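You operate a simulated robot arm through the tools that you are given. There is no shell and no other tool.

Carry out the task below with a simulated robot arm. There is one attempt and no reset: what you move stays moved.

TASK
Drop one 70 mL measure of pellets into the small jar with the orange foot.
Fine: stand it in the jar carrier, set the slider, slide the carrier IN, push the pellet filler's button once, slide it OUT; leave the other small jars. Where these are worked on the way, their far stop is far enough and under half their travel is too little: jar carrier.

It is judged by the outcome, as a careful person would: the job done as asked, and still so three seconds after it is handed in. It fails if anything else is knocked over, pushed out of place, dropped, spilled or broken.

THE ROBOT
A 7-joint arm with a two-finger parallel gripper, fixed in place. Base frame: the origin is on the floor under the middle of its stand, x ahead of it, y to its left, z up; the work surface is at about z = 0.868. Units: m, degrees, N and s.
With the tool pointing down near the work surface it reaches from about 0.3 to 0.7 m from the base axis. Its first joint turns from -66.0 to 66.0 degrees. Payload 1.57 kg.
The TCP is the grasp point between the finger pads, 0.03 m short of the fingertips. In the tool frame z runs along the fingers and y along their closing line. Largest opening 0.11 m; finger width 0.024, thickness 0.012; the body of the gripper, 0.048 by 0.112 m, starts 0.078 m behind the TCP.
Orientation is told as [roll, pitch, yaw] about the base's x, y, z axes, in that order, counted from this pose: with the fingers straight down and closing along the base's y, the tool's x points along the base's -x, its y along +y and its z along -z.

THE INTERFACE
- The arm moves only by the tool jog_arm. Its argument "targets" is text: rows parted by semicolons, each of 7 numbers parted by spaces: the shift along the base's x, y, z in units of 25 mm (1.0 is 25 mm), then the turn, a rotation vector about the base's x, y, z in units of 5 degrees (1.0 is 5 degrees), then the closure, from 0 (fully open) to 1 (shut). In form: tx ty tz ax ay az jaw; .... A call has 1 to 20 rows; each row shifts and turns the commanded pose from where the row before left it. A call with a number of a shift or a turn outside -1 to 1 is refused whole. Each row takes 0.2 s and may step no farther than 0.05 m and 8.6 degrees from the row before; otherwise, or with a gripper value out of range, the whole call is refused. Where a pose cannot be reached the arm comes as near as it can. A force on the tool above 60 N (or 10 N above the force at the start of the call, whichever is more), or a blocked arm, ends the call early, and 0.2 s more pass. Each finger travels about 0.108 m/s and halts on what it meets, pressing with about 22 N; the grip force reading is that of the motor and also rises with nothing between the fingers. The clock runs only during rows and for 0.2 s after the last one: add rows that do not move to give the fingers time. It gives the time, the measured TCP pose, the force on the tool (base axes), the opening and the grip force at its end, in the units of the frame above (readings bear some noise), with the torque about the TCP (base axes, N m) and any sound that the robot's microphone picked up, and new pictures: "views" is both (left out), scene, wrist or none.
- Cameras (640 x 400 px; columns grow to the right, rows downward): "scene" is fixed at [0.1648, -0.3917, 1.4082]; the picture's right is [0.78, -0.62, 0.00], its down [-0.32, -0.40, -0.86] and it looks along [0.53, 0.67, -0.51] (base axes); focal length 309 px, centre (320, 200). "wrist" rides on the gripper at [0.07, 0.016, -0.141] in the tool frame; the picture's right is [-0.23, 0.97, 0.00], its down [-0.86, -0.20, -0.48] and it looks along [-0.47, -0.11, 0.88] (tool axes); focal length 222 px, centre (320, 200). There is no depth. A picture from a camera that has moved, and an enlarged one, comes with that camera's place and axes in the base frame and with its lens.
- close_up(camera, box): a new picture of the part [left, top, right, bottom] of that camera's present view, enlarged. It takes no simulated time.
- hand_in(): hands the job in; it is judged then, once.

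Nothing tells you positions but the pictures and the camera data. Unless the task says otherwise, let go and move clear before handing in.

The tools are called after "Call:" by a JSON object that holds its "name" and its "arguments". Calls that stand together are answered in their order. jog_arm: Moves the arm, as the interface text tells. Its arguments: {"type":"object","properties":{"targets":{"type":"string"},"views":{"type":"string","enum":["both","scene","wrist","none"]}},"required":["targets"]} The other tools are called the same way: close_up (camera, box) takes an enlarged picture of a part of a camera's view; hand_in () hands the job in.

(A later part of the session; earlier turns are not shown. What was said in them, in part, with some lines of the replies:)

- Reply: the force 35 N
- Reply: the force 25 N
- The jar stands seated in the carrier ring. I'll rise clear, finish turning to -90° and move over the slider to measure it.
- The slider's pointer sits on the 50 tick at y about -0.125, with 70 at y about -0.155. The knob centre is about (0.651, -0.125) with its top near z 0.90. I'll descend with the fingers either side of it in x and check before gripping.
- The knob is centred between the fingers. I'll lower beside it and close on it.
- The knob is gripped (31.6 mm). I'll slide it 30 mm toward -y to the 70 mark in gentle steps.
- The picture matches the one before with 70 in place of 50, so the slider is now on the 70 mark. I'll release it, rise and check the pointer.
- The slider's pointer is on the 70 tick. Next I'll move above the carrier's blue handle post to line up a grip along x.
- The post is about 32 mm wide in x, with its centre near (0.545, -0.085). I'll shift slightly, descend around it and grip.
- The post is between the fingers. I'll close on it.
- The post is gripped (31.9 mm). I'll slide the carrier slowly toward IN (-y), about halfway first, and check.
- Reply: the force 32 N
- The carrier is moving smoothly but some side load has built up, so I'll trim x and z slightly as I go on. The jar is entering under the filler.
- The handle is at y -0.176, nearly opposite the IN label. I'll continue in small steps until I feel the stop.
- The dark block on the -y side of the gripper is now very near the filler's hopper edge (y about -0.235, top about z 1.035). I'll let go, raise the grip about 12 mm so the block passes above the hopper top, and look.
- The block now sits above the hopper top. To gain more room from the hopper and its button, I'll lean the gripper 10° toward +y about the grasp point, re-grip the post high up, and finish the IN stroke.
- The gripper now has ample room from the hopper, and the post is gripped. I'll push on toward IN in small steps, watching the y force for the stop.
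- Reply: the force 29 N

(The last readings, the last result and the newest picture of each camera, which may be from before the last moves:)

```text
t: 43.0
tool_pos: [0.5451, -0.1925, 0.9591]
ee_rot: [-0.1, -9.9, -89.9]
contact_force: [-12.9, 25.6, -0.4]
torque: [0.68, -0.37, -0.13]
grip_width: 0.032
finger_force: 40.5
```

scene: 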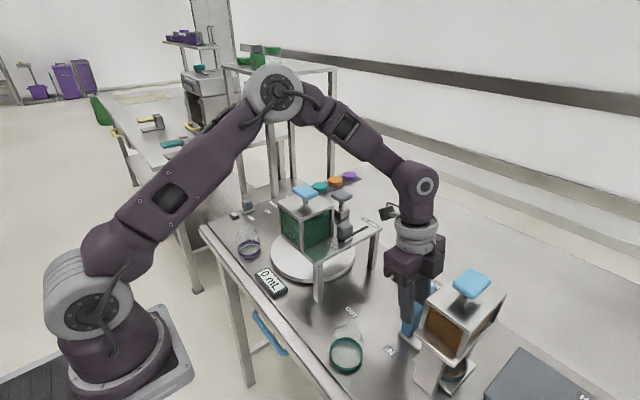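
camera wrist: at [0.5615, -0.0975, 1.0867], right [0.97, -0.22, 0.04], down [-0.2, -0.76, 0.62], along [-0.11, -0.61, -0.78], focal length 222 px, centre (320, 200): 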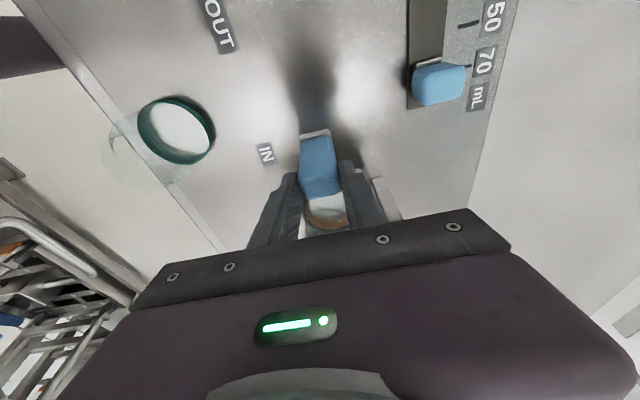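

Call:
{"name": "jog_arm", "arguments": {"targets": "0 -0.06 0 0 0 0 1;0 0 0 0 0 0 1"}}

Call:
{"name": "close_up", "arguments": {"camera": "scene", "box": [370, 250, 510, 390]}}

Call:
{"name": "close_up", "arguments": {"camera": "wrist", "box": [220, 110, 420, 240]}}

```text
t: 43.6
tool_pos: [0.5456, -0.1962, 0.9588]
ee_rot: [-0.1, -9.9, -89.8]
contact_force: [-8.9, 25.9, -4.9]
torque: [0.54, 0.09, -0.05]
grip_width: 0.0318
finger_force: 40.2
camera wrist: at [0.5614, -0.1029, 1.0866], right [0.97, -0.22, 0.04], down [-0.2, -0.76, 0.62], along [-0.11, -0.61, -0.78], focal length 222 px, centre (320, 200)
```

scene: 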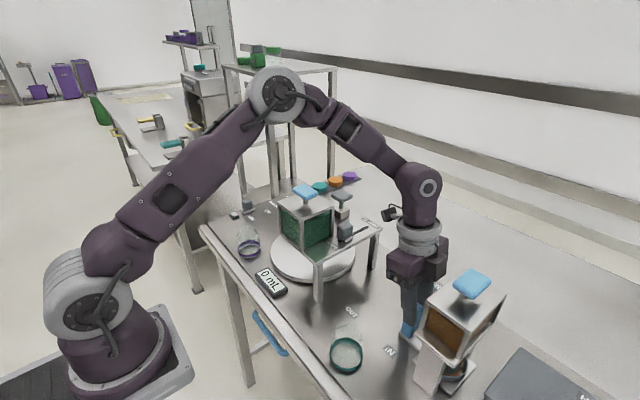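
wrist: 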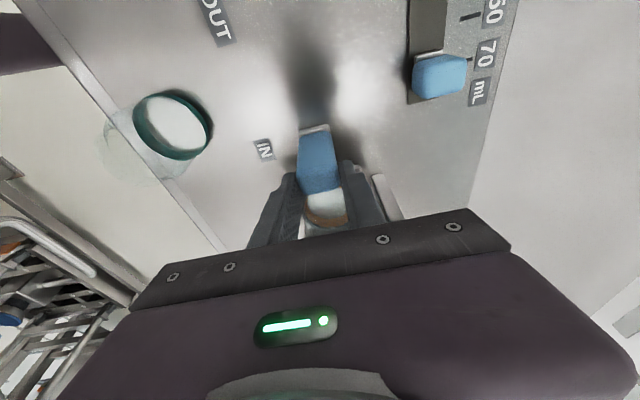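

```text
2.86 times, centred on (440, 320) of scene
camera zoom: at [0.1647, -0.3911, 1.4084], right [0.78, -0.62, 0.0], down [-0.32, -0.4, -0.86], along [0.53, 0.67, -0.51], focal length 882 px, centre (-23, -143)
```

zoom: 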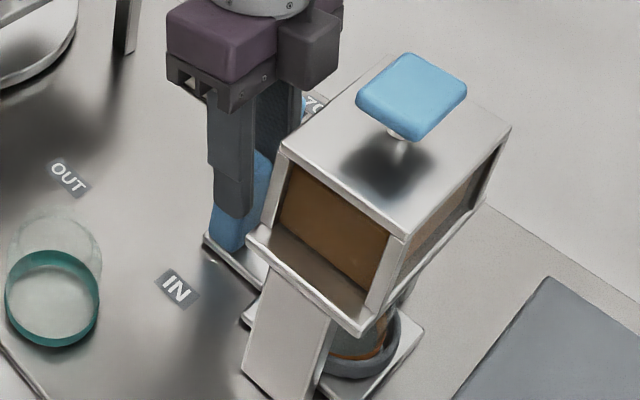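

```text
3.08 times, centred on (320, 175) of wrist
camera zoom: at [0.5614, -0.1029, 1.0866], right [0.97, -0.22, 0.04], down [-0.2, -0.76, 0.62], along [-0.11, -0.61, -0.78], focal length 684 px, centre (320, 277)
```

zoom: 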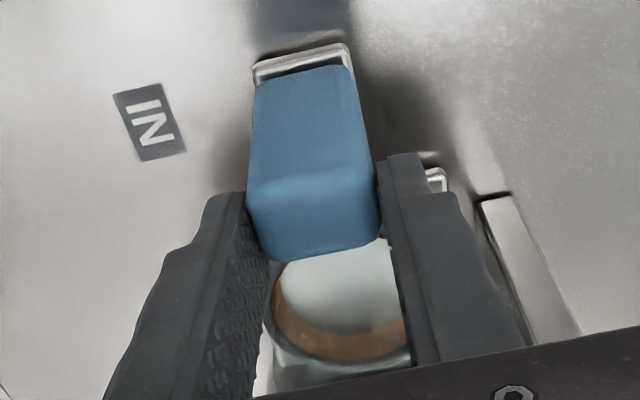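

The y force held at 26 N while the fingers slipped along the post, so the carrier is at its IN stop. The post stands opposite the IN label and the jar is under the hopper. I'll ease off, open, rise clear and straighten up.

Call:
{"name": "jog_arm", "arguments": {"targets": "0 0.06 0 0 0 0 1;0 0 0 0 0 0 0.8;0 0 0 0 0 0 0.5;0 0 0 0 0 0 0.5;0 0.05 0.5 0 0 0 0.5;0 0.05 1 0 0 0 0.5;0 0 1 0 0 0 0.5;0 0 1 0 0 0 0.5;0 0 1 1 0 0 0.5;0 0 1 1 0 0 0.5;0 0 1 0 0 0 0.5;0 0 0.6 0 0 0 0.5;0 0 0 0 0 0 0.5"}}

Call:
{"name": "close_up", "arguments": {"camera": "wrist", "box": [220, 80, 420, 240]}}

Call:
{"name": "close_up", "arguments": {"camera": "scene", "box": [360, 250, 520, 390]}}

```text
t: 46.4
tool_pos: [0.5467, -0.1933, 1.1352]
ee_rot: [0.0, 0.1, -89.9]
contact_force: [-0.3, 0.6, -0.2]
torque: [-0.01, -0.02, 0.01]
grip_width: 0.055
finger_force: 0.1
camera wrist: at [0.5625, -0.1234, 1.2775], right [0.97, -0.23, 0.0], down [-0.2, -0.86, 0.48], along [-0.11, -0.47, -0.88], focal length 222 px, centre (320, 200)
```

scene: 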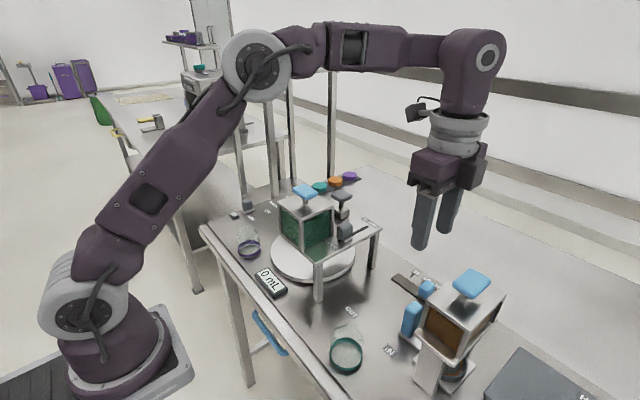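
wrist: 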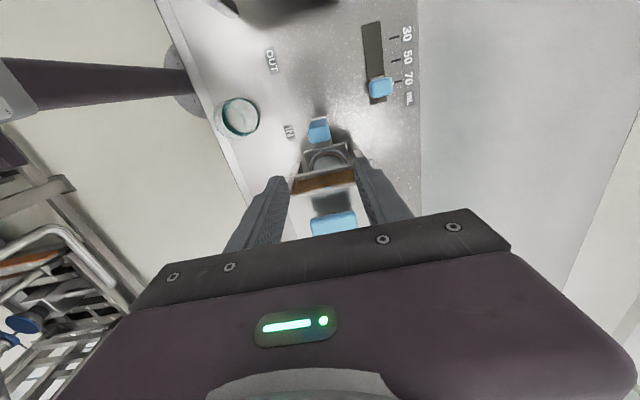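

```text
2.50 times, centred on (320, 160) of wrist
camera zoom: at [0.5625, -0.1234, 1.2775], right [0.97, -0.23, 0.0], down [-0.2, -0.86, 0.48], along [-0.11, -0.47, -0.88], focal length 555 px, centre (320, 300)
```

zoom: 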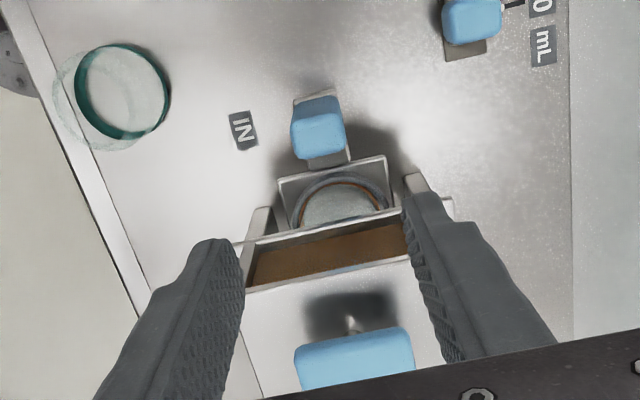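

```text
2.86 times, centred on (440, 320) of scene
camera zoom: at [0.1648, -0.3917, 1.4082], right [0.78, -0.62, 0.0], down [-0.32, -0.4, -0.86], along [0.53, 0.67, -0.51], focal length 882 px, centre (-23, -143)
```

zoom: 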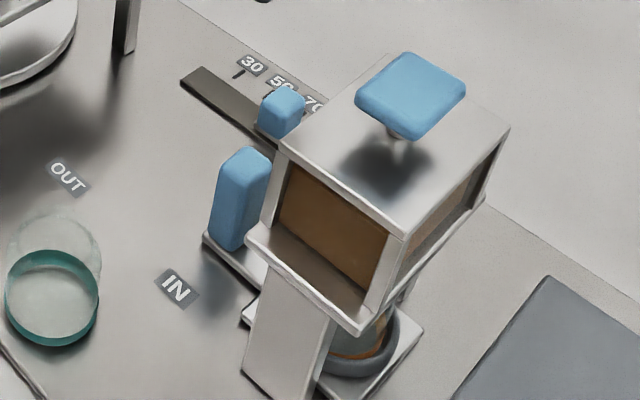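

The carrier sits at IN with the jar under the hopper, and the button is centred near (0.547, -0.27) with its top near z 1.065. I'll close the fingers and move above the button.

Call:
{"name": "jog_arm", "arguments": {"targets": "0 -0.767 0 0 0 0 0.7;0 -0.767 0 0 0 0 1;0 -0.767 0 0 0 0 1;0 -0.767 0 0 0 0 1;0 0 0 0 0 0 1;0 0 0 0 0 0 1"}}

Call:
{"name": "close_up", "arguments": {"camera": "wrist", "box": [260, 130, 380, 230]}}

Call:
{"name": "close_up", "arguments": {"camera": "scene", "box": [400, 200, 520, 320]}}

```text
t: 47.8
tool_pos: [0.5464, -0.2702, 1.1352]
ee_rot: [0.1, 0.0, -90.0]
contact_force: [0.0, 0.6, 0.7]
torque: [-0.02, 0.01, 0.01]
grip_width: 0.0
finger_force: 21.4
camera wrist: at [0.5623, -0.2009, 1.277], right [0.97, -0.23, 0.0], down [-0.2, -0.86, 0.48], along [-0.11, -0.47, -0.88], focal length 222 px, centre (320, 200)
```

scene: 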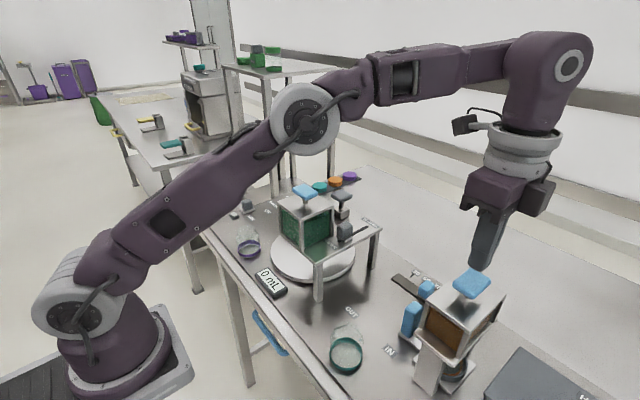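
wrist: 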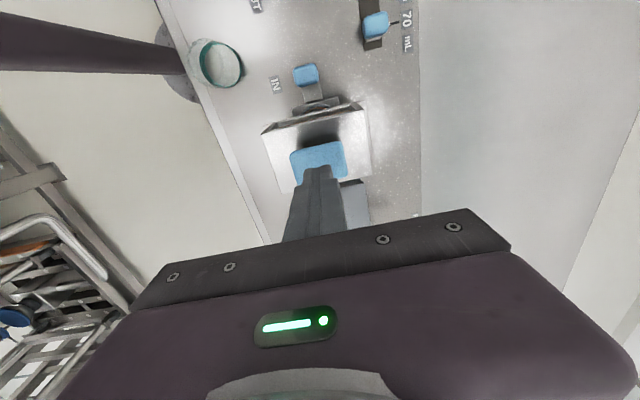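

```text
4.00 times, centred on (320, 180) of wrist
camera zoom: at [0.5623, -0.2009, 1.277], right [0.97, -0.23, 0.0], down [-0.2, -0.86, 0.48], along [-0.11, -0.47, -0.88], focal length 888 px, centre (320, 280)
```

zoom: 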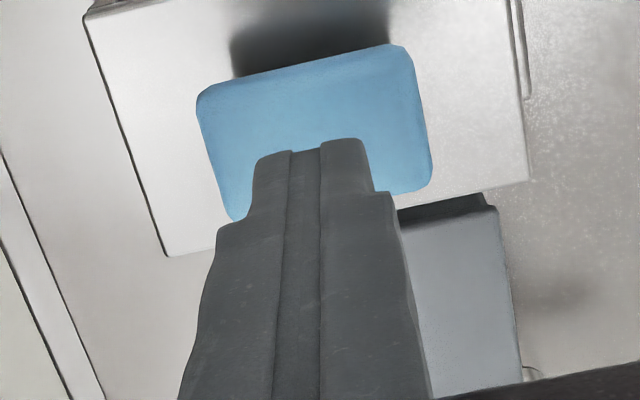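

```text
3.33 times, centred on (460, 260) of scene
camera zoom: at [0.1648, -0.3917, 1.4082], right [0.78, -0.62, 0.0], down [-0.32, -0.4, -0.86], along [0.53, 0.67, -0.51], focal length 1029 px, centre (-147, 0)
```

zoom: 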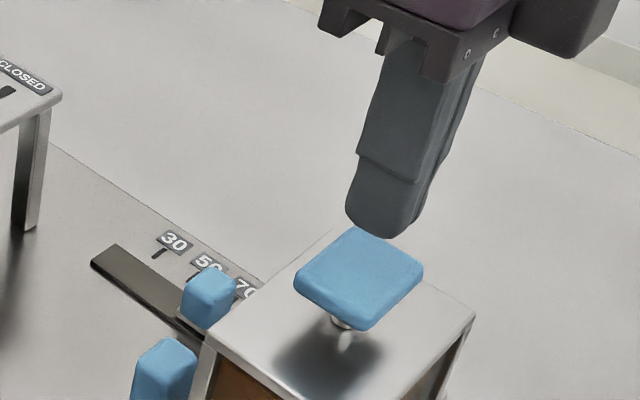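

The closed fingertips are within 3 mm of the button's centre. I'll lower to just above it.

Call:
{"name": "jog_arm", "arguments": {"targets": "-0.04 -0.1 -0.8 0 0 0 1;0 0 -0.4 0 0 0 1;0 0 0 0 0 0 1"}}

Call:
{"name": "close_up", "arguments": {"camera": "scene", "box": [420, 230, 520, 310]}}

```text
t: 48.6
tool_pos: [0.5451, -0.2726, 1.1044]
ee_rot: [0.0, -0.1, -89.9]
contact_force: [0.3, -1.0, 1.8]
torque: [0.0, -0.01, 0.04]
grip_width: 0.0
finger_force: 21.1
camera wrist: at [0.5615, -0.2034, 1.2478], right [0.97, -0.23, 0.0], down [-0.2, -0.86, 0.48], along [-0.11, -0.47, -0.88], focal length 222 px, centre (320, 200)
```

scene: 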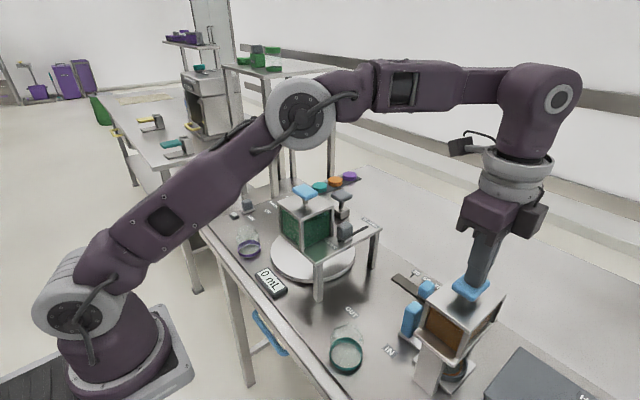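
wrist: 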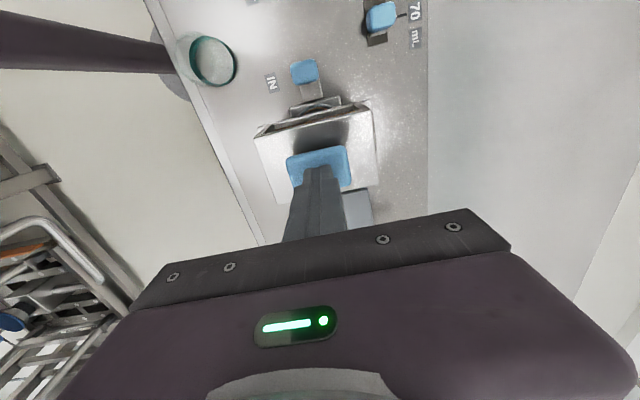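

```text
5.00 times, centred on (470, 270) of scene
camera zoom: at [0.1648, -0.3917, 1.4082], right [0.78, -0.62, 0.0], down [-0.32, -0.4, -0.86], along [0.53, 0.67, -0.51], focal length 1544 px, centre (-430, -150)
```

zoom: 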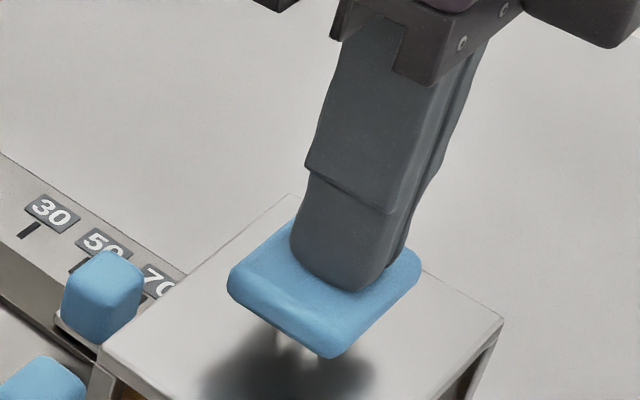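

The tips hover just above the button. I'll press straight down in small steps, reading force and sound.

Call:
{"name": "jog_arm", "arguments": {"targets": "0 0 -0.15 0 0 0 1;0 0 -0.15 0 0 0 1;0 0 -0.15 0 0 0 1", "views": "none"}}

```text
t: 49.4
tool_pos: [0.544, -0.2703, 1.0958]
ee_rot: [0.2, -0.1, -90.0]
contact_force: [4.9, -3.3, 13.9]
torque: [0.01, -0.11, -0.11]
grip_width: 0.0001
finger_force: 21.0
heard: click
```

A click was heard at about 14 N. I'll hold still a moment and look at whether pellets dropped, before releasing.

Call:
{"name": "jog_arm", "arguments": {"targets": "0 0 0 0 0 0 1;0 0 0 0 0 0 1"}}

Call:
{"name": "close_up", "arguments": {"camera": "scene", "box": [400, 240, 520, 390]}}

```text
t: 50.0
tool_pos: [0.545, -0.2722, 1.095]
ee_rot: [0.1, 0.0, -89.8]
contact_force: [6.5, -4.3, 23.0]
torque: [-0.03, -0.19, -0.01]
grip_width: 0.0
finger_force: 21.6
camera wrist: at [0.5604, -0.2025, 1.2375], right [0.97, -0.23, 0.0], down [-0.2, -0.85, 0.48], along [-0.11, -0.47, -0.88], focal length 222 px, centre (320, 200)
```

scene: 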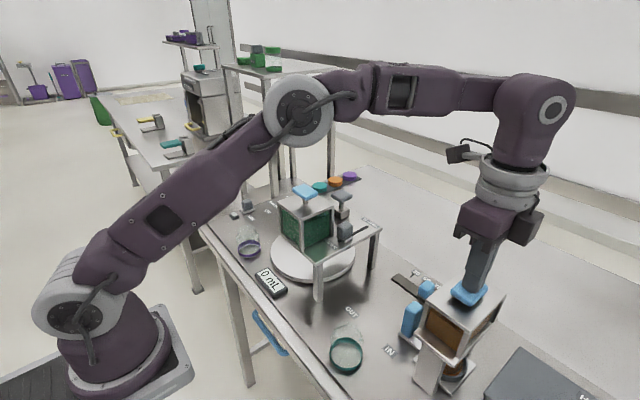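
wrist: 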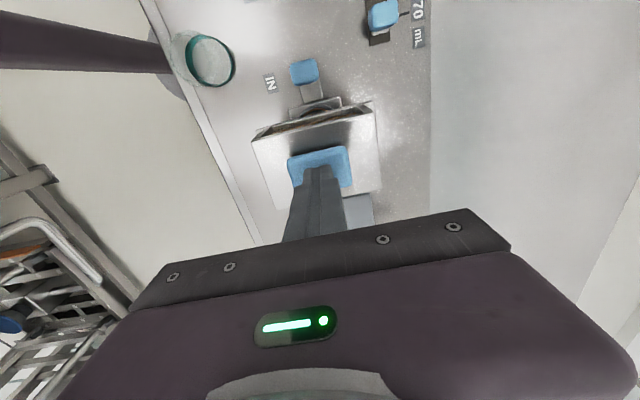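

```text
2.67 times, centred on (460, 315) of scene
camera zoom: at [0.1646, -0.3917, 1.4082], right [0.78, -0.62, 0.0], down [-0.32, -0.4, -0.86], along [0.53, 0.67, -0.51], focal length 823 px, centre (-53, -107)
```

zoom: 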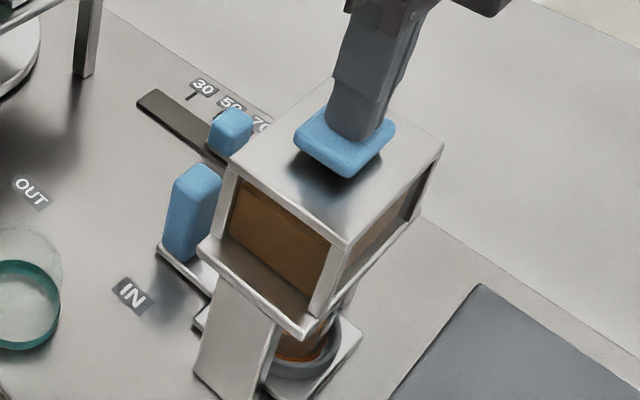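

The button is down. I'll release by rising straight up, then check the jar for pellets.

Call:
{"name": "jog_arm", "arguments": {"targets": "0 0 0.4 0 0 0 1;0 0 0.8 0 0 0 1;0 0 1 0 0 0 1;0 0 0 0 0 0 1"}}

Call:
{"name": "close_up", "arguments": {"camera": "scene", "box": [400, 260, 500, 390]}}

Call:
{"name": "close_up", "arguments": {"camera": "wrist", "box": [240, 40, 400, 200]}}

```text
t: 51.0
tool_pos: [0.5443, -0.2712, 1.1514]
ee_rot: [0.0, -0.1, -90.0]
contact_force: [-0.8, -1.0, 0.2]
torque: [0.02, 0.0, 0.01]
grip_width: 0.0
finger_force: 21.7
camera wrist: at [0.5605, -0.2025, 1.2923], right [0.97, -0.23, 0.0], down [-0.2, -0.86, 0.48], along [-0.11, -0.47, -0.88], focal length 222 px, centre (320, 200)
```

scene: 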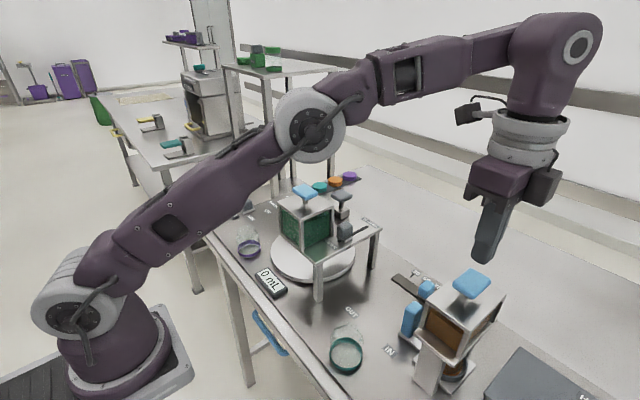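
wrist: 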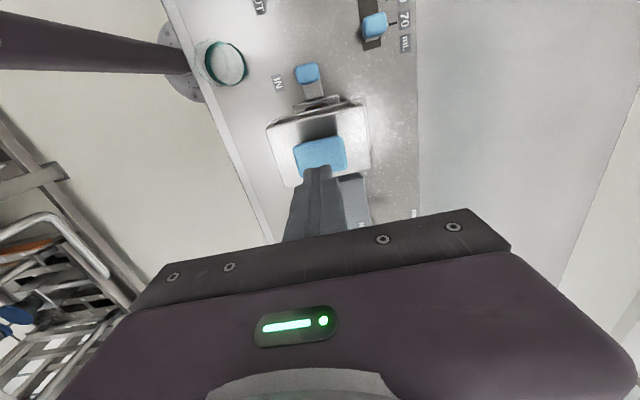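

```text
3.08 times, centred on (450, 325) of scene
camera zoom: at [0.1648, -0.3917, 1.4082], right [0.78, -0.62, 0.0], down [-0.32, -0.4, -0.86], along [0.53, 0.67, -0.51], focal length 950 px, centre (-80, -185)
```

zoom: 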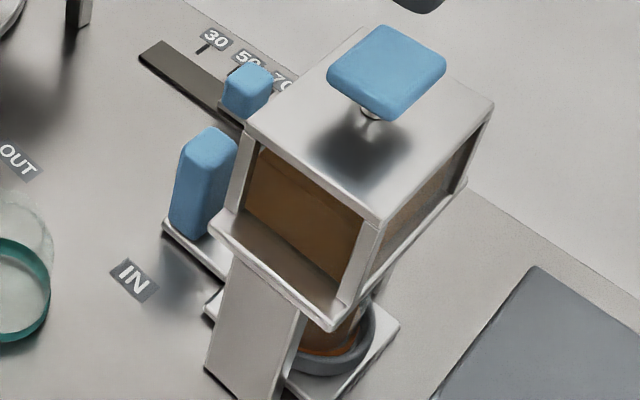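

```text
2.50 times, centred on (320, 120) of wrist
camera zoom: at [0.5605, -0.2025, 1.2923], right [0.97, -0.23, 0.0], down [-0.2, -0.86, 0.48], along [-0.11, -0.47, -0.88], focal length 555 px, centre (320, 400)
```

zoom: 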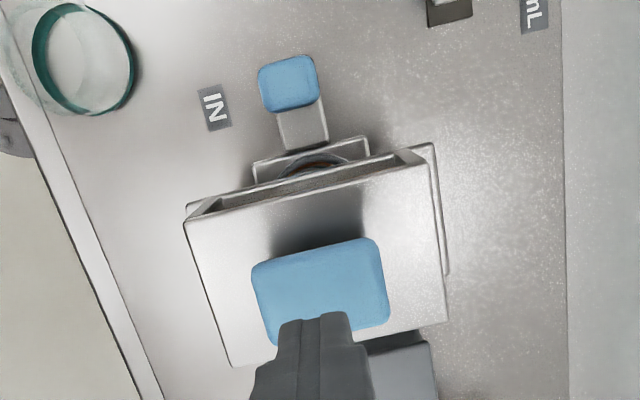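

The press went through: the hopper level has dropped and the jar shows brown contents. Now I'll go back over the post, lean 10° as before and descend with the fingers open.

Call:
{"name": "jog_arm", "arguments": {"targets": "0 0.81 0 0 0 0 0.8;0 0.81 0 0 0 0 0.5;0.02 0.81 0 -0.5 0 0 0.5;0.02 0.81 0 -0.5 0 0 0.5;0 0 -0.5 -1 0 0 0.5;0 0 -0.86 0 0 0 0.5;0 0 -0.86 0 0 0 0.5;0 0 -0.86 0 0 0 0.5;0 0 -0.86 0 0 0 0.5;0 0 -0.86 0 0 0 0.5;0 0 -0.86 0 0 0 0.5;0 0 0 0 0 0 0.5"}}

Call:
{"name": "close_up", "arguments": {"camera": "wrist", "box": [220, 110, 420, 240]}}

Call:
{"name": "close_up", "arguments": {"camera": "scene", "box": [370, 230, 510, 350]}}

```text
t: 53.6
tool_pos: [0.5463, -0.1901, 1.0079]
ee_rot: [0.1, -10.1, -90.0]
contact_force: [-0.3, 0.1, -0.5]
torque: [0.02, 0.02, -0.02]
grip_width: 0.055
finger_force: 0.0
camera wrist: at [0.5617, -0.0985, 1.1358], right [0.97, -0.22, 0.04], down [-0.2, -0.76, 0.62], along [-0.11, -0.61, -0.78], focal length 222 px, centre (320, 200)
```

scene: 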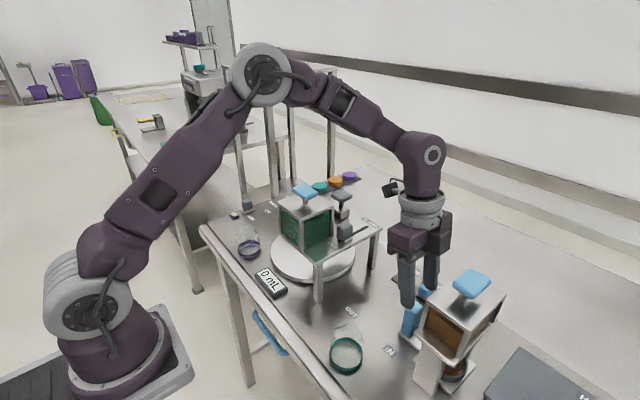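
wrist: 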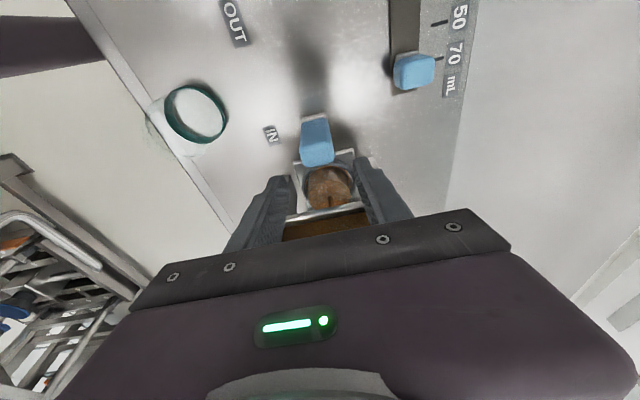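

```text
3.08 times, centred on (320, 175) of wrist
camera zoom: at [0.5617, -0.0985, 1.1358], right [0.97, -0.22, 0.04], down [-0.2, -0.76, 0.62], along [-0.11, -0.61, -0.78], focal length 684 px, centre (320, 277)
```

zoom: 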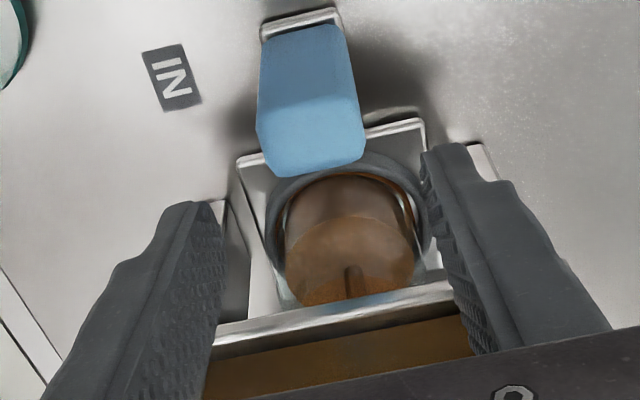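

```text
3.33 times, centred on (440, 290) of scene
camera zoom: at [0.1648, -0.3917, 1.4082], right [0.78, -0.62, 0.0], down [-0.32, -0.4, -0.86], along [0.53, 0.67, -0.51], focal length 1029 px, centre (-80, -100)
```

zoom: 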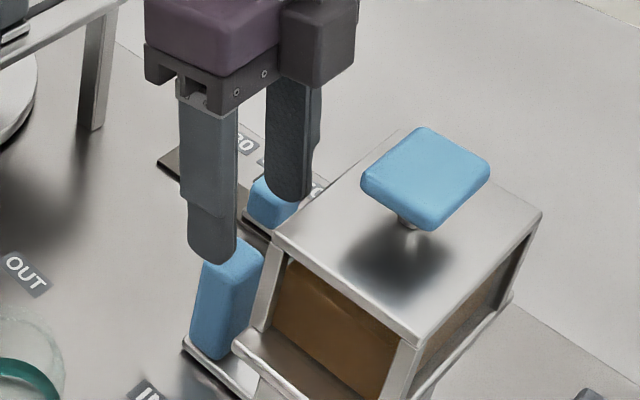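

The jar now holds pellets, but a dark column suggests the stream may still be running. I'll wait a little and look again before moving the carrier.

Call:
{"name": "jog_arm", "arguments": {"targets": "0 0 0 0 0 0 0.5;0 0 0 0 0 0 0.5;0 0 0 0 0 0 0.5;0 0 0 0 0 0 0.5;0 0 0 0 0 0 0.5;0 0 0 0 0 0 0.5;0 0 0 0 0 0 0.5;0 0 0 0 0 0 0.5;0 0 0 0 0 0 0.5;0 0 0 0 0 0 0.5", "views": "none"}}

Call:
{"name": "close_up", "arguments": {"camera": "wrist", "box": [270, 130, 370, 230]}}

Call:
{"name": "close_up", "arguments": {"camera": "scene", "box": [400, 330, 490, 400]}}

```text
t: 55.8
tool_pos: [0.5456, -0.1899, 1.0089]
ee_rot: [-0.1, -10.0, -90.0]
contact_force: [-0.3, -0.5, -0.9]
torque: [0.02, 0.0, -0.01]
grip_width: 0.0546
finger_force: 0.0
```

```text
4.00 times, centred on (320, 180) of wrist
camera zoom: at [0.5618, -0.0985, 1.136], right [0.97, -0.22, 0.04], down [-0.2, -0.76, 0.62], along [-0.11, -0.61, -0.78], focal length 888 px, centre (320, 280)
```

zoom: 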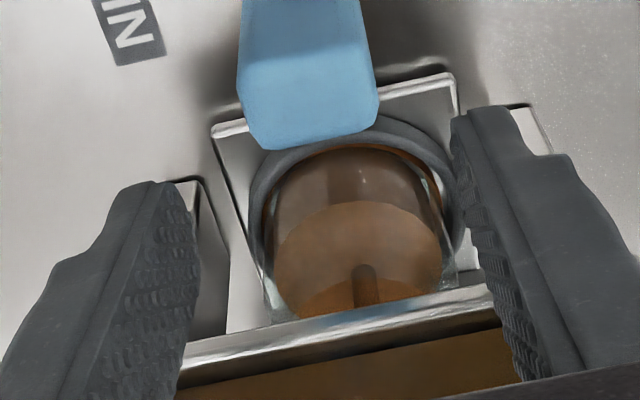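

```text
5.71 times, centred on (445, 365) of scene
camera zoom: at [0.1648, -0.3917, 1.4082], right [0.78, -0.62, 0.0], down [-0.32, -0.4, -0.86], along [0.53, 0.67, -0.51], focal length 1764 px, centre (-394, -743)
```

zoom: 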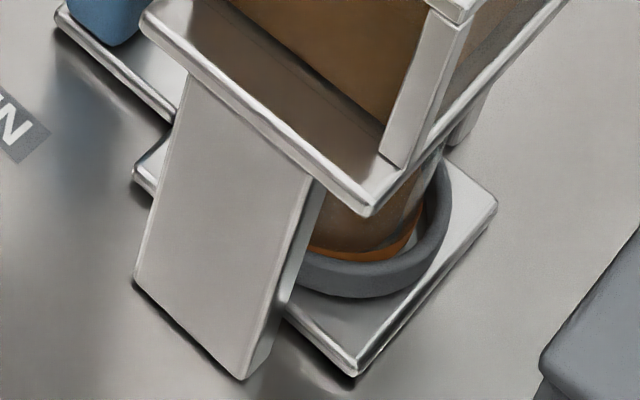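

The column and the fill level are unchanged, so it is the fixed spout and the pour is finished. I'll descend onto the post and grip it.

Call:
{"name": "jog_arm", "arguments": {"targets": "0 -0.04 -0.68 0 0 0 0.5;0 0 -0.68 0 0 0 0.5;0 0 -0.66 0 0 0 0.5;0 0 0 0 0 0 0.5;0 0 0 0 0 0 0.8;0 0 0 0 0 0 1;0 0 0 0 0 0 1;0 0 0 0 0 0 1"}}

Call:
{"name": "close_up", "arguments": {"camera": "wrist", "box": [220, 110, 420, 240]}}

Call:
{"name": "close_up", "arguments": {"camera": "scene", "box": [370, 230, 510, 350]}}

```text
t: 57.6
tool_pos: [0.5459, -0.1921, 0.9587]
ee_rot: [-0.1, -10.0, -90.0]
contact_force: [-4.5, 0.3, -2.6]
torque: [-0.38, -0.01, 0.0]
grip_width: 0.0318
finger_force: 40.0
camera wrist: at [0.5614, -0.1002, 1.0855], right [0.97, -0.22, 0.04], down [-0.2, -0.76, 0.62], along [-0.11, -0.61, -0.78], focal length 222 px, centre (320, 200)
```

scene: 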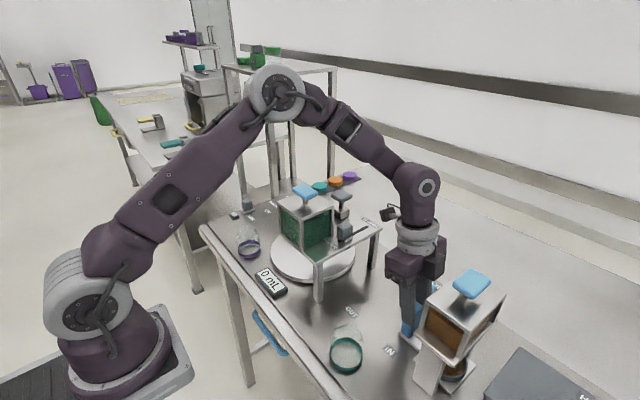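
wrist: 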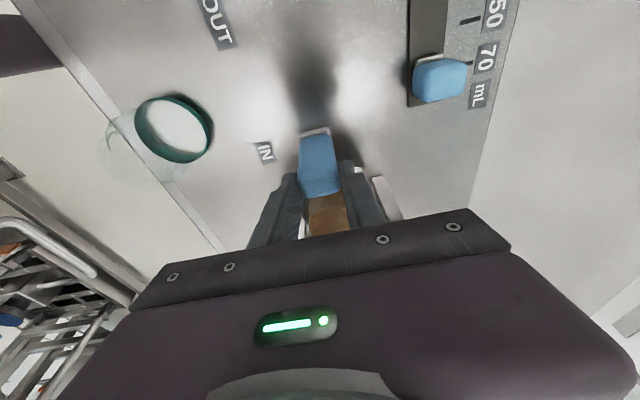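

```text
3.08 times, centred on (320, 175) of wrist
camera zoom: at [0.5614, -0.1002, 1.0855], right [0.97, -0.22, 0.04], down [-0.2, -0.76, 0.62], along [-0.11, -0.61, -0.78], focal length 684 px, centre (320, 277)
```

zoom: 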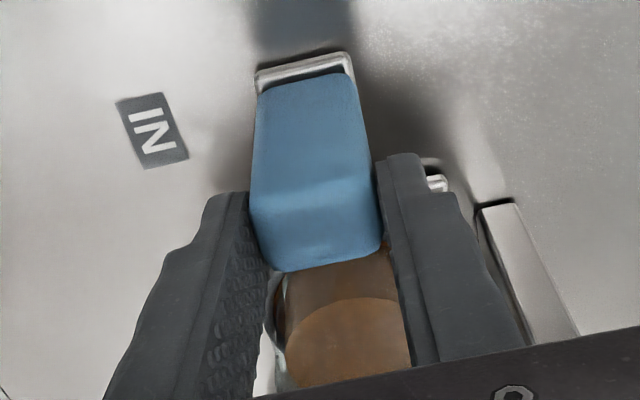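

```text
3.33 times, centred on (440, 290) of scene
camera zoom: at [0.1647, -0.3917, 1.4082], right [0.78, -0.62, 0.0], down [-0.32, -0.4, -0.86], along [0.53, 0.67, -0.51], focal length 1029 px, centre (-80, -100)
```

zoom: 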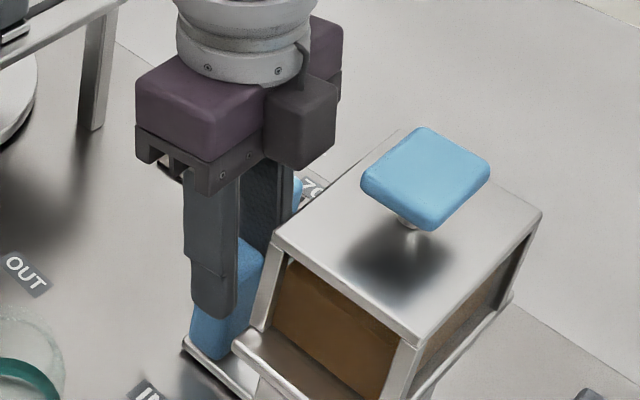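

The post is gripped. I'll pull the carrier slowly toward OUT (+y), checking part-way.

Call:
{"name": "jog_arm", "arguments": {"targets": "0 0.1 0 0 0 0 1;0 0.2 0 0 0 0 1;0 0.25 0 0 0 0 1;0 0.25 0 0 0 0 1;0 0.25 0 0 0 0 1;0 0.25 0 0 0 0 1;0 0.25 0 0 0 0 1;0 0.25 0 0 0 0 1;0 0.2 0 0 0 0 1;0 0.1 0 0 0 0 1;0 0 0 0 0 0 1"}}

Call:
{"name": "close_up", "arguments": {"camera": "scene", "box": [340, 220, 500, 380]}}

Call:
{"name": "close_up", "arguments": {"camera": "wrist", "box": [220, 110, 420, 240]}}

```text
t: 60.0
tool_pos: [0.5448, -0.1389, 0.9569]
ee_rot: [-0.1, -9.9, -90.0]
contact_force: [-22.0, -0.3, -4.5]
torque: [-0.14, 0.24, -0.02]
grip_width: 0.0321
finger_force: 40.8
camera wrist: at [0.5618, -0.0471, 1.0855], right [0.97, -0.22, 0.04], down [-0.2, -0.76, 0.62], along [-0.11, -0.61, -0.78], focal length 222 px, centre (320, 200)
```

scene: 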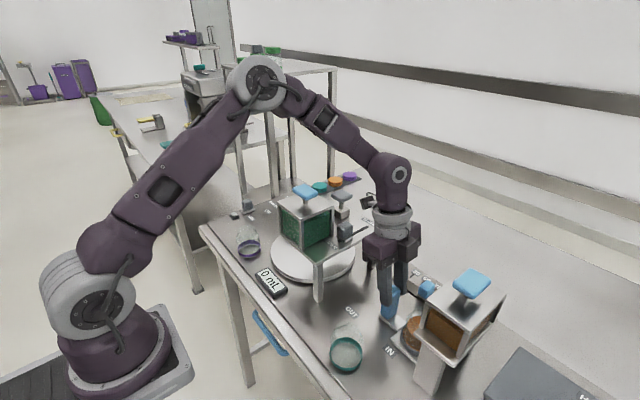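
wrist: 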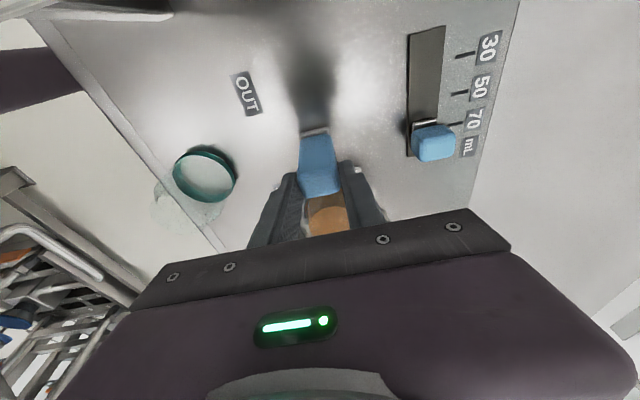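

```text
2.50 times, centred on (420, 300) of scene
camera zoom: at [0.1643, -0.3917, 1.4083], right [0.78, -0.62, 0.0], down [-0.32, -0.4, -0.86], along [0.53, 0.67, -0.51], focal length 772 px, centre (70, -50)
```

zoom: 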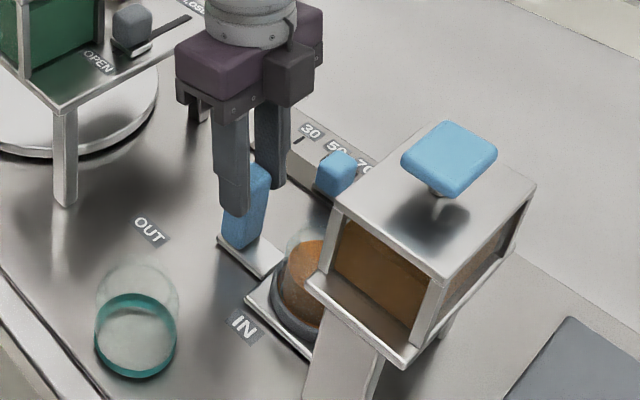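

```text
3.08 times, centred on (320, 175) of wrist
camera zoom: at [0.5618, -0.0471, 1.0855], right [0.97, -0.22, 0.04], down [-0.2, -0.76, 0.62], along [-0.11, -0.61, -0.78], focal length 684 px, centre (320, 277)
```

zoom: 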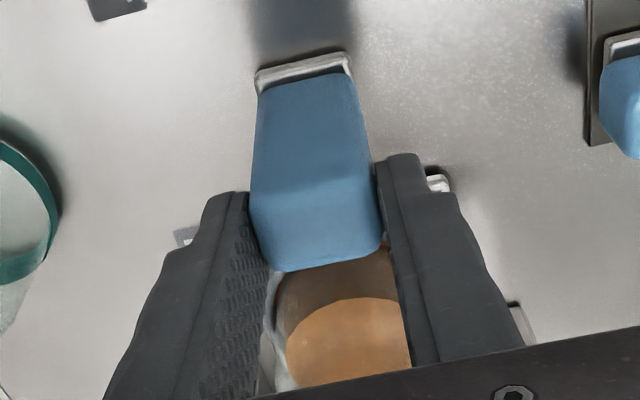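

The carrier and the filled jar are moving out nicely. I'll trim x a little to shed the side load and continue toward OUT.

Call:
{"name": "jog_arm", "arguments": {"targets": "-0.03 0.1 0 0 0 0 1;0 0.2 0 0 0 0 1;0 0.25 0 0 0 0 1;0 0.25 0 0 0 0 1;0 0.25 0 0 0 0 1;0 0.25 0 0 0 0 1;0 0.2 0 0 0 0 1;0 0.1 0 0 0 0 1;0 0 0 0 0 0 1"}}

Call:
{"name": "close_up", "arguments": {"camera": "scene", "box": [300, 180, 460, 340]}}

Call:
{"name": "close_up", "arguments": {"camera": "wrist", "box": [220, 110, 420, 240]}}

```text
t: 62.0
tool_pos: [0.5445, -0.0983, 0.9581]
ee_rot: [0.0, -10.0, -90.0]
contact_force: [-7.6, 0.2, -16.4]
torque: [0.5, 0.09, -0.03]
grip_width: 0.0317
finger_force: 39.7
camera wrist: at [0.5612, -0.0065, 1.0858], right [0.97, -0.22, 0.04], down [-0.2, -0.76, 0.62], along [-0.11, -0.61, -0.78], focal length 222 px, centre (320, 200)
```

scene: 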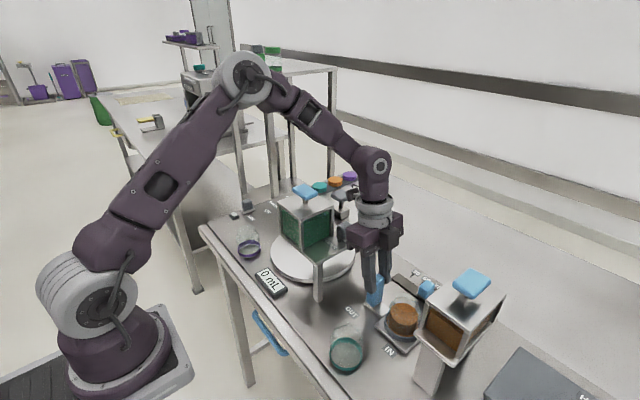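
wrist: 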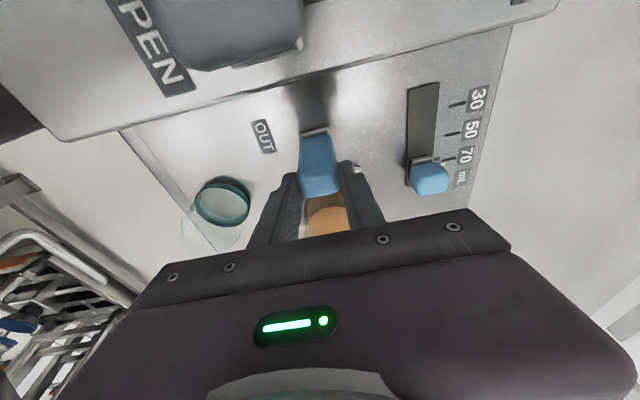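

```text
2.50 times, centred on (380, 260) of scene
camera zoom: at [0.1649, -0.3918, 1.4082], right [0.78, -0.62, 0.0], down [-0.32, -0.4, -0.86], along [0.53, 0.67, -0.51], focal length 772 px, centre (170, 50)
```

zoom: 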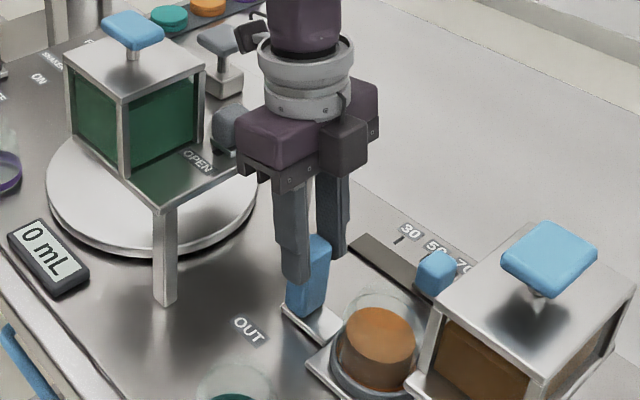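

```text
3.08 times, centred on (320, 175) of wrist
camera zoom: at [0.5612, -0.0065, 1.0858], right [0.97, -0.22, 0.04], down [-0.2, -0.76, 0.62], along [-0.11, -0.61, -0.78], focal length 684 px, centre (320, 277)
```

zoom: 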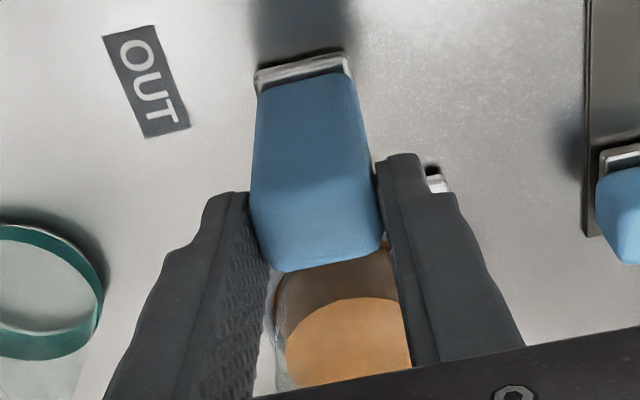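

About 14 mm remain to the OUT stop. I'll finish in small steps and watch the y force.

Call:
{"name": "jog_arm", "arguments": {"targets": "0 0.15 -0.02 0 0 0 1;0 0.15 0 0 0 0 1;0 0.15 0 0 0 0 1;0 0 0 0 0 0 1", "views": "none"}}

```text
t: 63.0
tool_pos: [0.5451, -0.0872, 0.9573]
ee_rot: [0.2, -10.0, -89.9]
contact_force: [-0.5, 1.0, 9.5]
torque: [0.65, 0.38, -0.07]
grip_width: 0.0317
finger_force: 40.9
```

Call:
{"name": "jog_arm", "arguments": {"targets": "0 0.08 0 0 0 0 1;0 0.08 0 0 0 0 1;0 0 0 0 0 0 1", "views": "none"}}

```text
t: 63.8
tool_pos: [0.5457, -0.0825, 0.9579]
ee_rot: [0.1, -10.0, -89.9]
contact_force: [8.4, 0.6, 18.1]
torque: [0.07, 0.15, -0.02]
grip_width: 0.0319
finger_force: 41.0
```

Call:
{"name": "jog_arm", "arguments": {"targets": "0 0.06 0.03 0 0 0 1;0 0.06 0 0 0 0 1;0 0 0 0 0 0 1"}}

Call:
{"name": "close_up", "arguments": {"camera": "wrist", "box": [220, 110, 420, 240]}}

Call:
{"name": "close_up", "arguments": {"camera": "scene", "box": [300, 180, 460, 340]}}

```text
t: 64.6
tool_pos: [0.5461, -0.0829, 0.9582]
ee_rot: [0.2, -10.2, -90.1]
contact_force: [11.3, -14.5, 12.3]
torque: [-0.05, -0.2, -0.05]
grip_width: 0.0317
finger_force: 40.2
camera wrist: at [0.5611, 0.0104, 1.0854], right [0.97, -0.22, 0.04], down [-0.2, -0.76, 0.62], along [-0.11, -0.61, -0.78], focal length 222 px, centre (320, 200)
```

scene: 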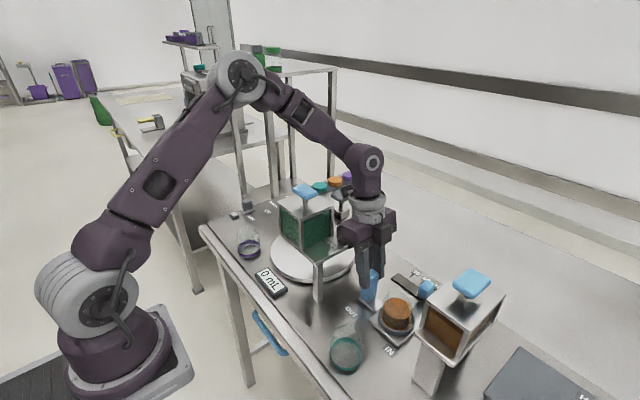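
wrist: 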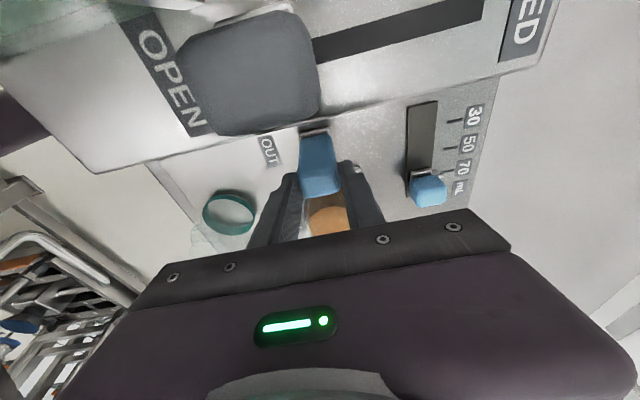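

```text
3.08 times, centred on (320, 175) of wrist
camera zoom: at [0.5611, 0.0104, 1.0854], right [0.97, -0.22, 0.04], down [-0.2, -0.76, 0.62], along [-0.11, -0.61, -0.78], focal length 684 px, centre (320, 277)
```

zoom: 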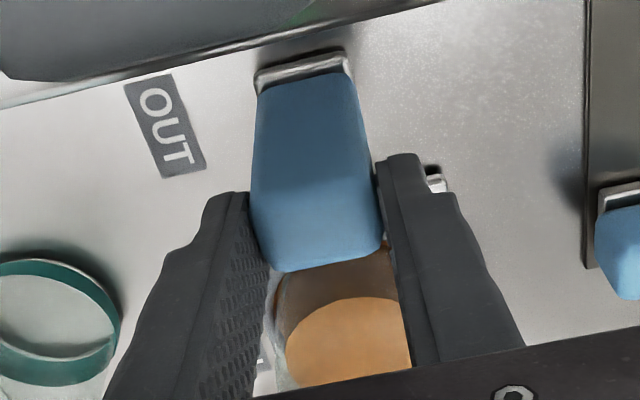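

```text
2.50 times, centred on (380, 260) of scene
camera zoom: at [0.1649, -0.3921, 1.4081], right [0.78, -0.62, 0.0], down [-0.32, -0.4, -0.86], along [0.53, 0.67, -0.51], focal length 772 px, centre (170, 50)
```

zoom: 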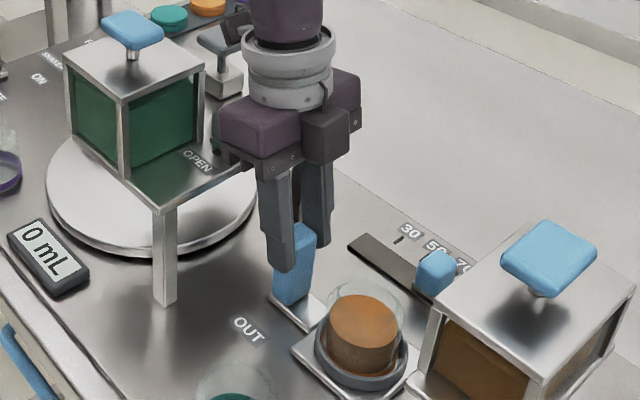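

The y force is -14 N at the same place the carrier started from, so it is back at its OUT stop with the filled jar. I'll ease off, open and rise clear.

Call:
{"name": "jog_arm", "arguments": {"targets": "0 -0.03 0 0 0 0 1;0 0 0 0 0 0 0.8;0 0 0 0 0 0 0.5;0 0 0 0 0 0 0.5;0 0 0.4 0 0 0 0.5;0 0 0.8 0 0 0 0.5;0 0 0.8 0 0 0 0.5;0 0 1 1 0 0 0.5;0 0 1 1 0 0 0.5;0 0 1 0 0 0 0.5;0 0 1 0 0 0 0.5;0 0 0 0 0 0 0.5"}}

Call:
{"name": "close_up", "arguments": {"camera": "scene", "box": [280, 230, 500, 390]}}

Call:
{"name": "close_up", "arguments": {"camera": "wrist", "box": [240, 100, 440, 230]}}

```text
t: 67.2
tool_pos: [0.547, -0.0826, 1.108]
ee_rot: [0.0, 0.0, -89.9]
contact_force: [0.7, -0.4, -0.5]
torque: [0.01, -0.03, -0.02]
grip_width: 0.0552
finger_force: 0.0
camera wrist: at [0.5629, -0.0145, 1.2489], right [0.97, -0.23, 0.0], down [-0.2, -0.86, 0.48], along [-0.11, -0.47, -0.88], focal length 222 px, centre (320, 200)
```

scene: 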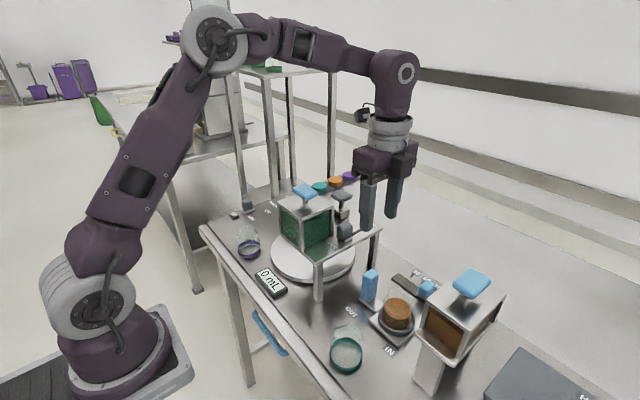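
wrist: 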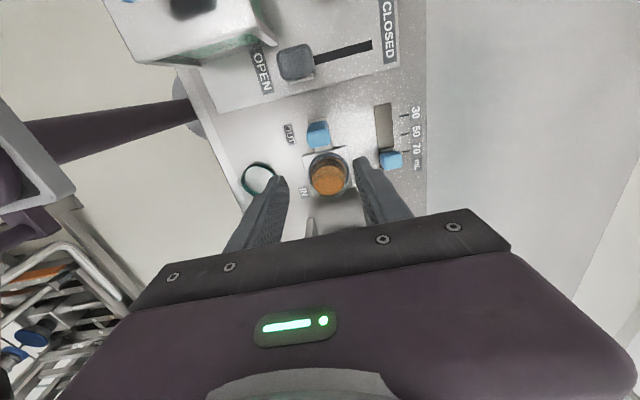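

```text
2.50 times, centred on (390, 310) of scene
camera zoom: at [0.1648, -0.3917, 1.4082], right [0.78, -0.62, 0.0], down [-0.32, -0.4, -0.86], along [0.53, 0.67, -0.51], focal length 772 px, centre (145, -75)
```

zoom: 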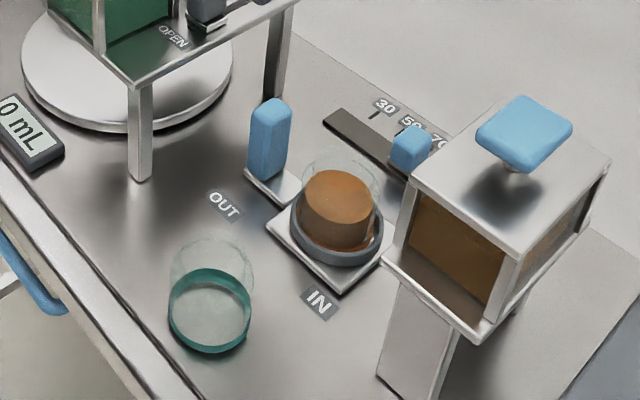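

```text
3.08 times, centred on (340, 165) of wrist
camera zoom: at [0.5629, -0.0145, 1.2489], right [0.97, -0.23, 0.0], down [-0.2, -0.86, 0.48], along [-0.11, -0.47, -0.88], focal length 684 px, centre (258, 308)
```

zoom: 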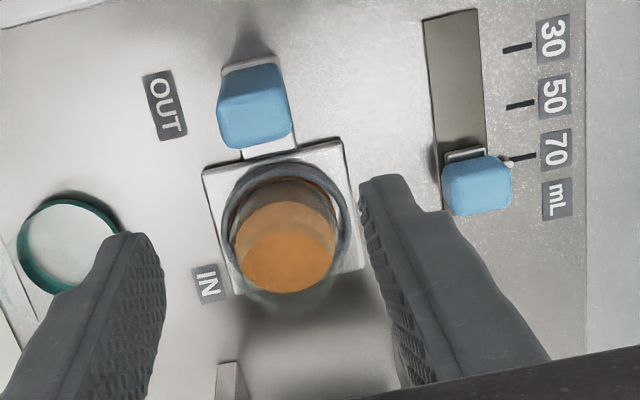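

The orange-footed jar stands in the carrier at OUT with one measure of pellets, the slider is on 70, and nothing else looks disturbed. I'll rise a little further and take a last look before handing in.

Call:
{"name": "jog_arm", "arguments": {"targets": "0 0 1 0 0 0 0.5;0 0 1 0 0 0 0.5;0 0 1 0 0 0 0.5;0 0 0 0 0 0 0.5"}}

Call:
{"name": "close_up", "arguments": {"camera": "scene", "box": [200, 170, 520, 400]}}

```text
t: 68.2
tool_pos: [0.5465, -0.0818, 1.1825]
ee_rot: [0.0, -0.1, -90.0]
contact_force: [0.1, -0.1, 0.2]
torque: [0.0, 0.0, 0.03]
grip_width: 0.055
finger_force: 0.2
camera wrist: at [0.5622, -0.0131, 1.3243], right [0.97, -0.23, 0.0], down [-0.2, -0.86, 0.48], along [-0.11, -0.47, -0.88], focal length 222 px, centre (320, 200)
```

scene: 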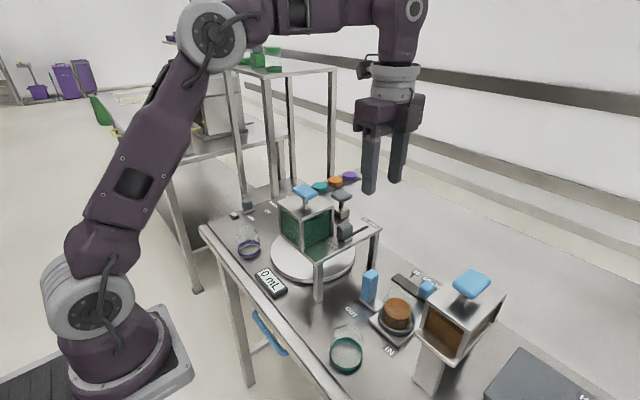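
wrist: 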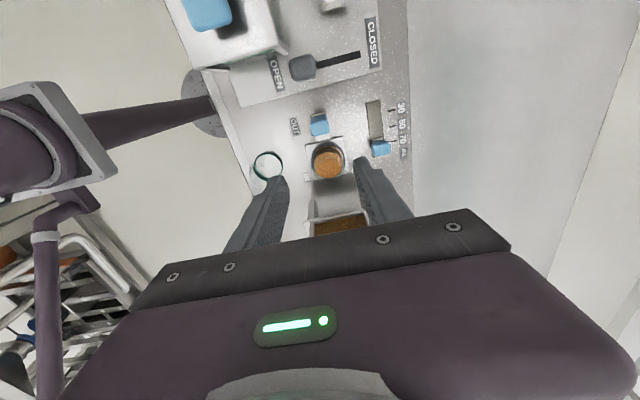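

```text
1.74 times, centred on (360, 285) of scene
camera zoom: at [0.1648, -0.3917, 1.4082], right [0.78, -0.62, 0.0], down [-0.32, -0.4, -0.86], along [0.53, 0.67, -0.51], focal length 537 px, centre (250, 52)
```

zoom: 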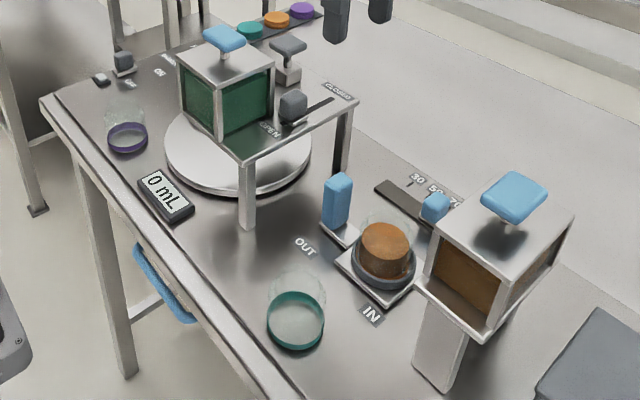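

The filled orange-footed jar stands in the carrier at OUT and the slider is on 70. The teal and purple jars are in their places, I see no spilled pellets, and the arm is clear. I'm handing the job in.

Call:
{"name": "hand_in", "arguments": {}}

```text
The job is handed in.
```

The orange-footed jar has one measure of pellets in it, set to 70 mL, and stands in the jar carrier at OUT. The job is handed in.

- **Slider:** I set it from 50 to the 70 mL mark and checked the pointer against the tick.
- **Carrier:** it went in and came back out to its stop both times. On the way in I let go once and re-gripped the post higher, because part of the gripper was very close to the filler's hopper.
- **Button:** I pushed it once. The microphone picked up a single click, and the jar then held pellets.
- **Other small jars:** the teal and purple ones were not touched. I saw no spilled pellets and nothing out of place in the last pictures.

I could only confirm the amount from the slider setting and the single push. The display still reads 0 mL, and I took it to belong to the green filler beside it.
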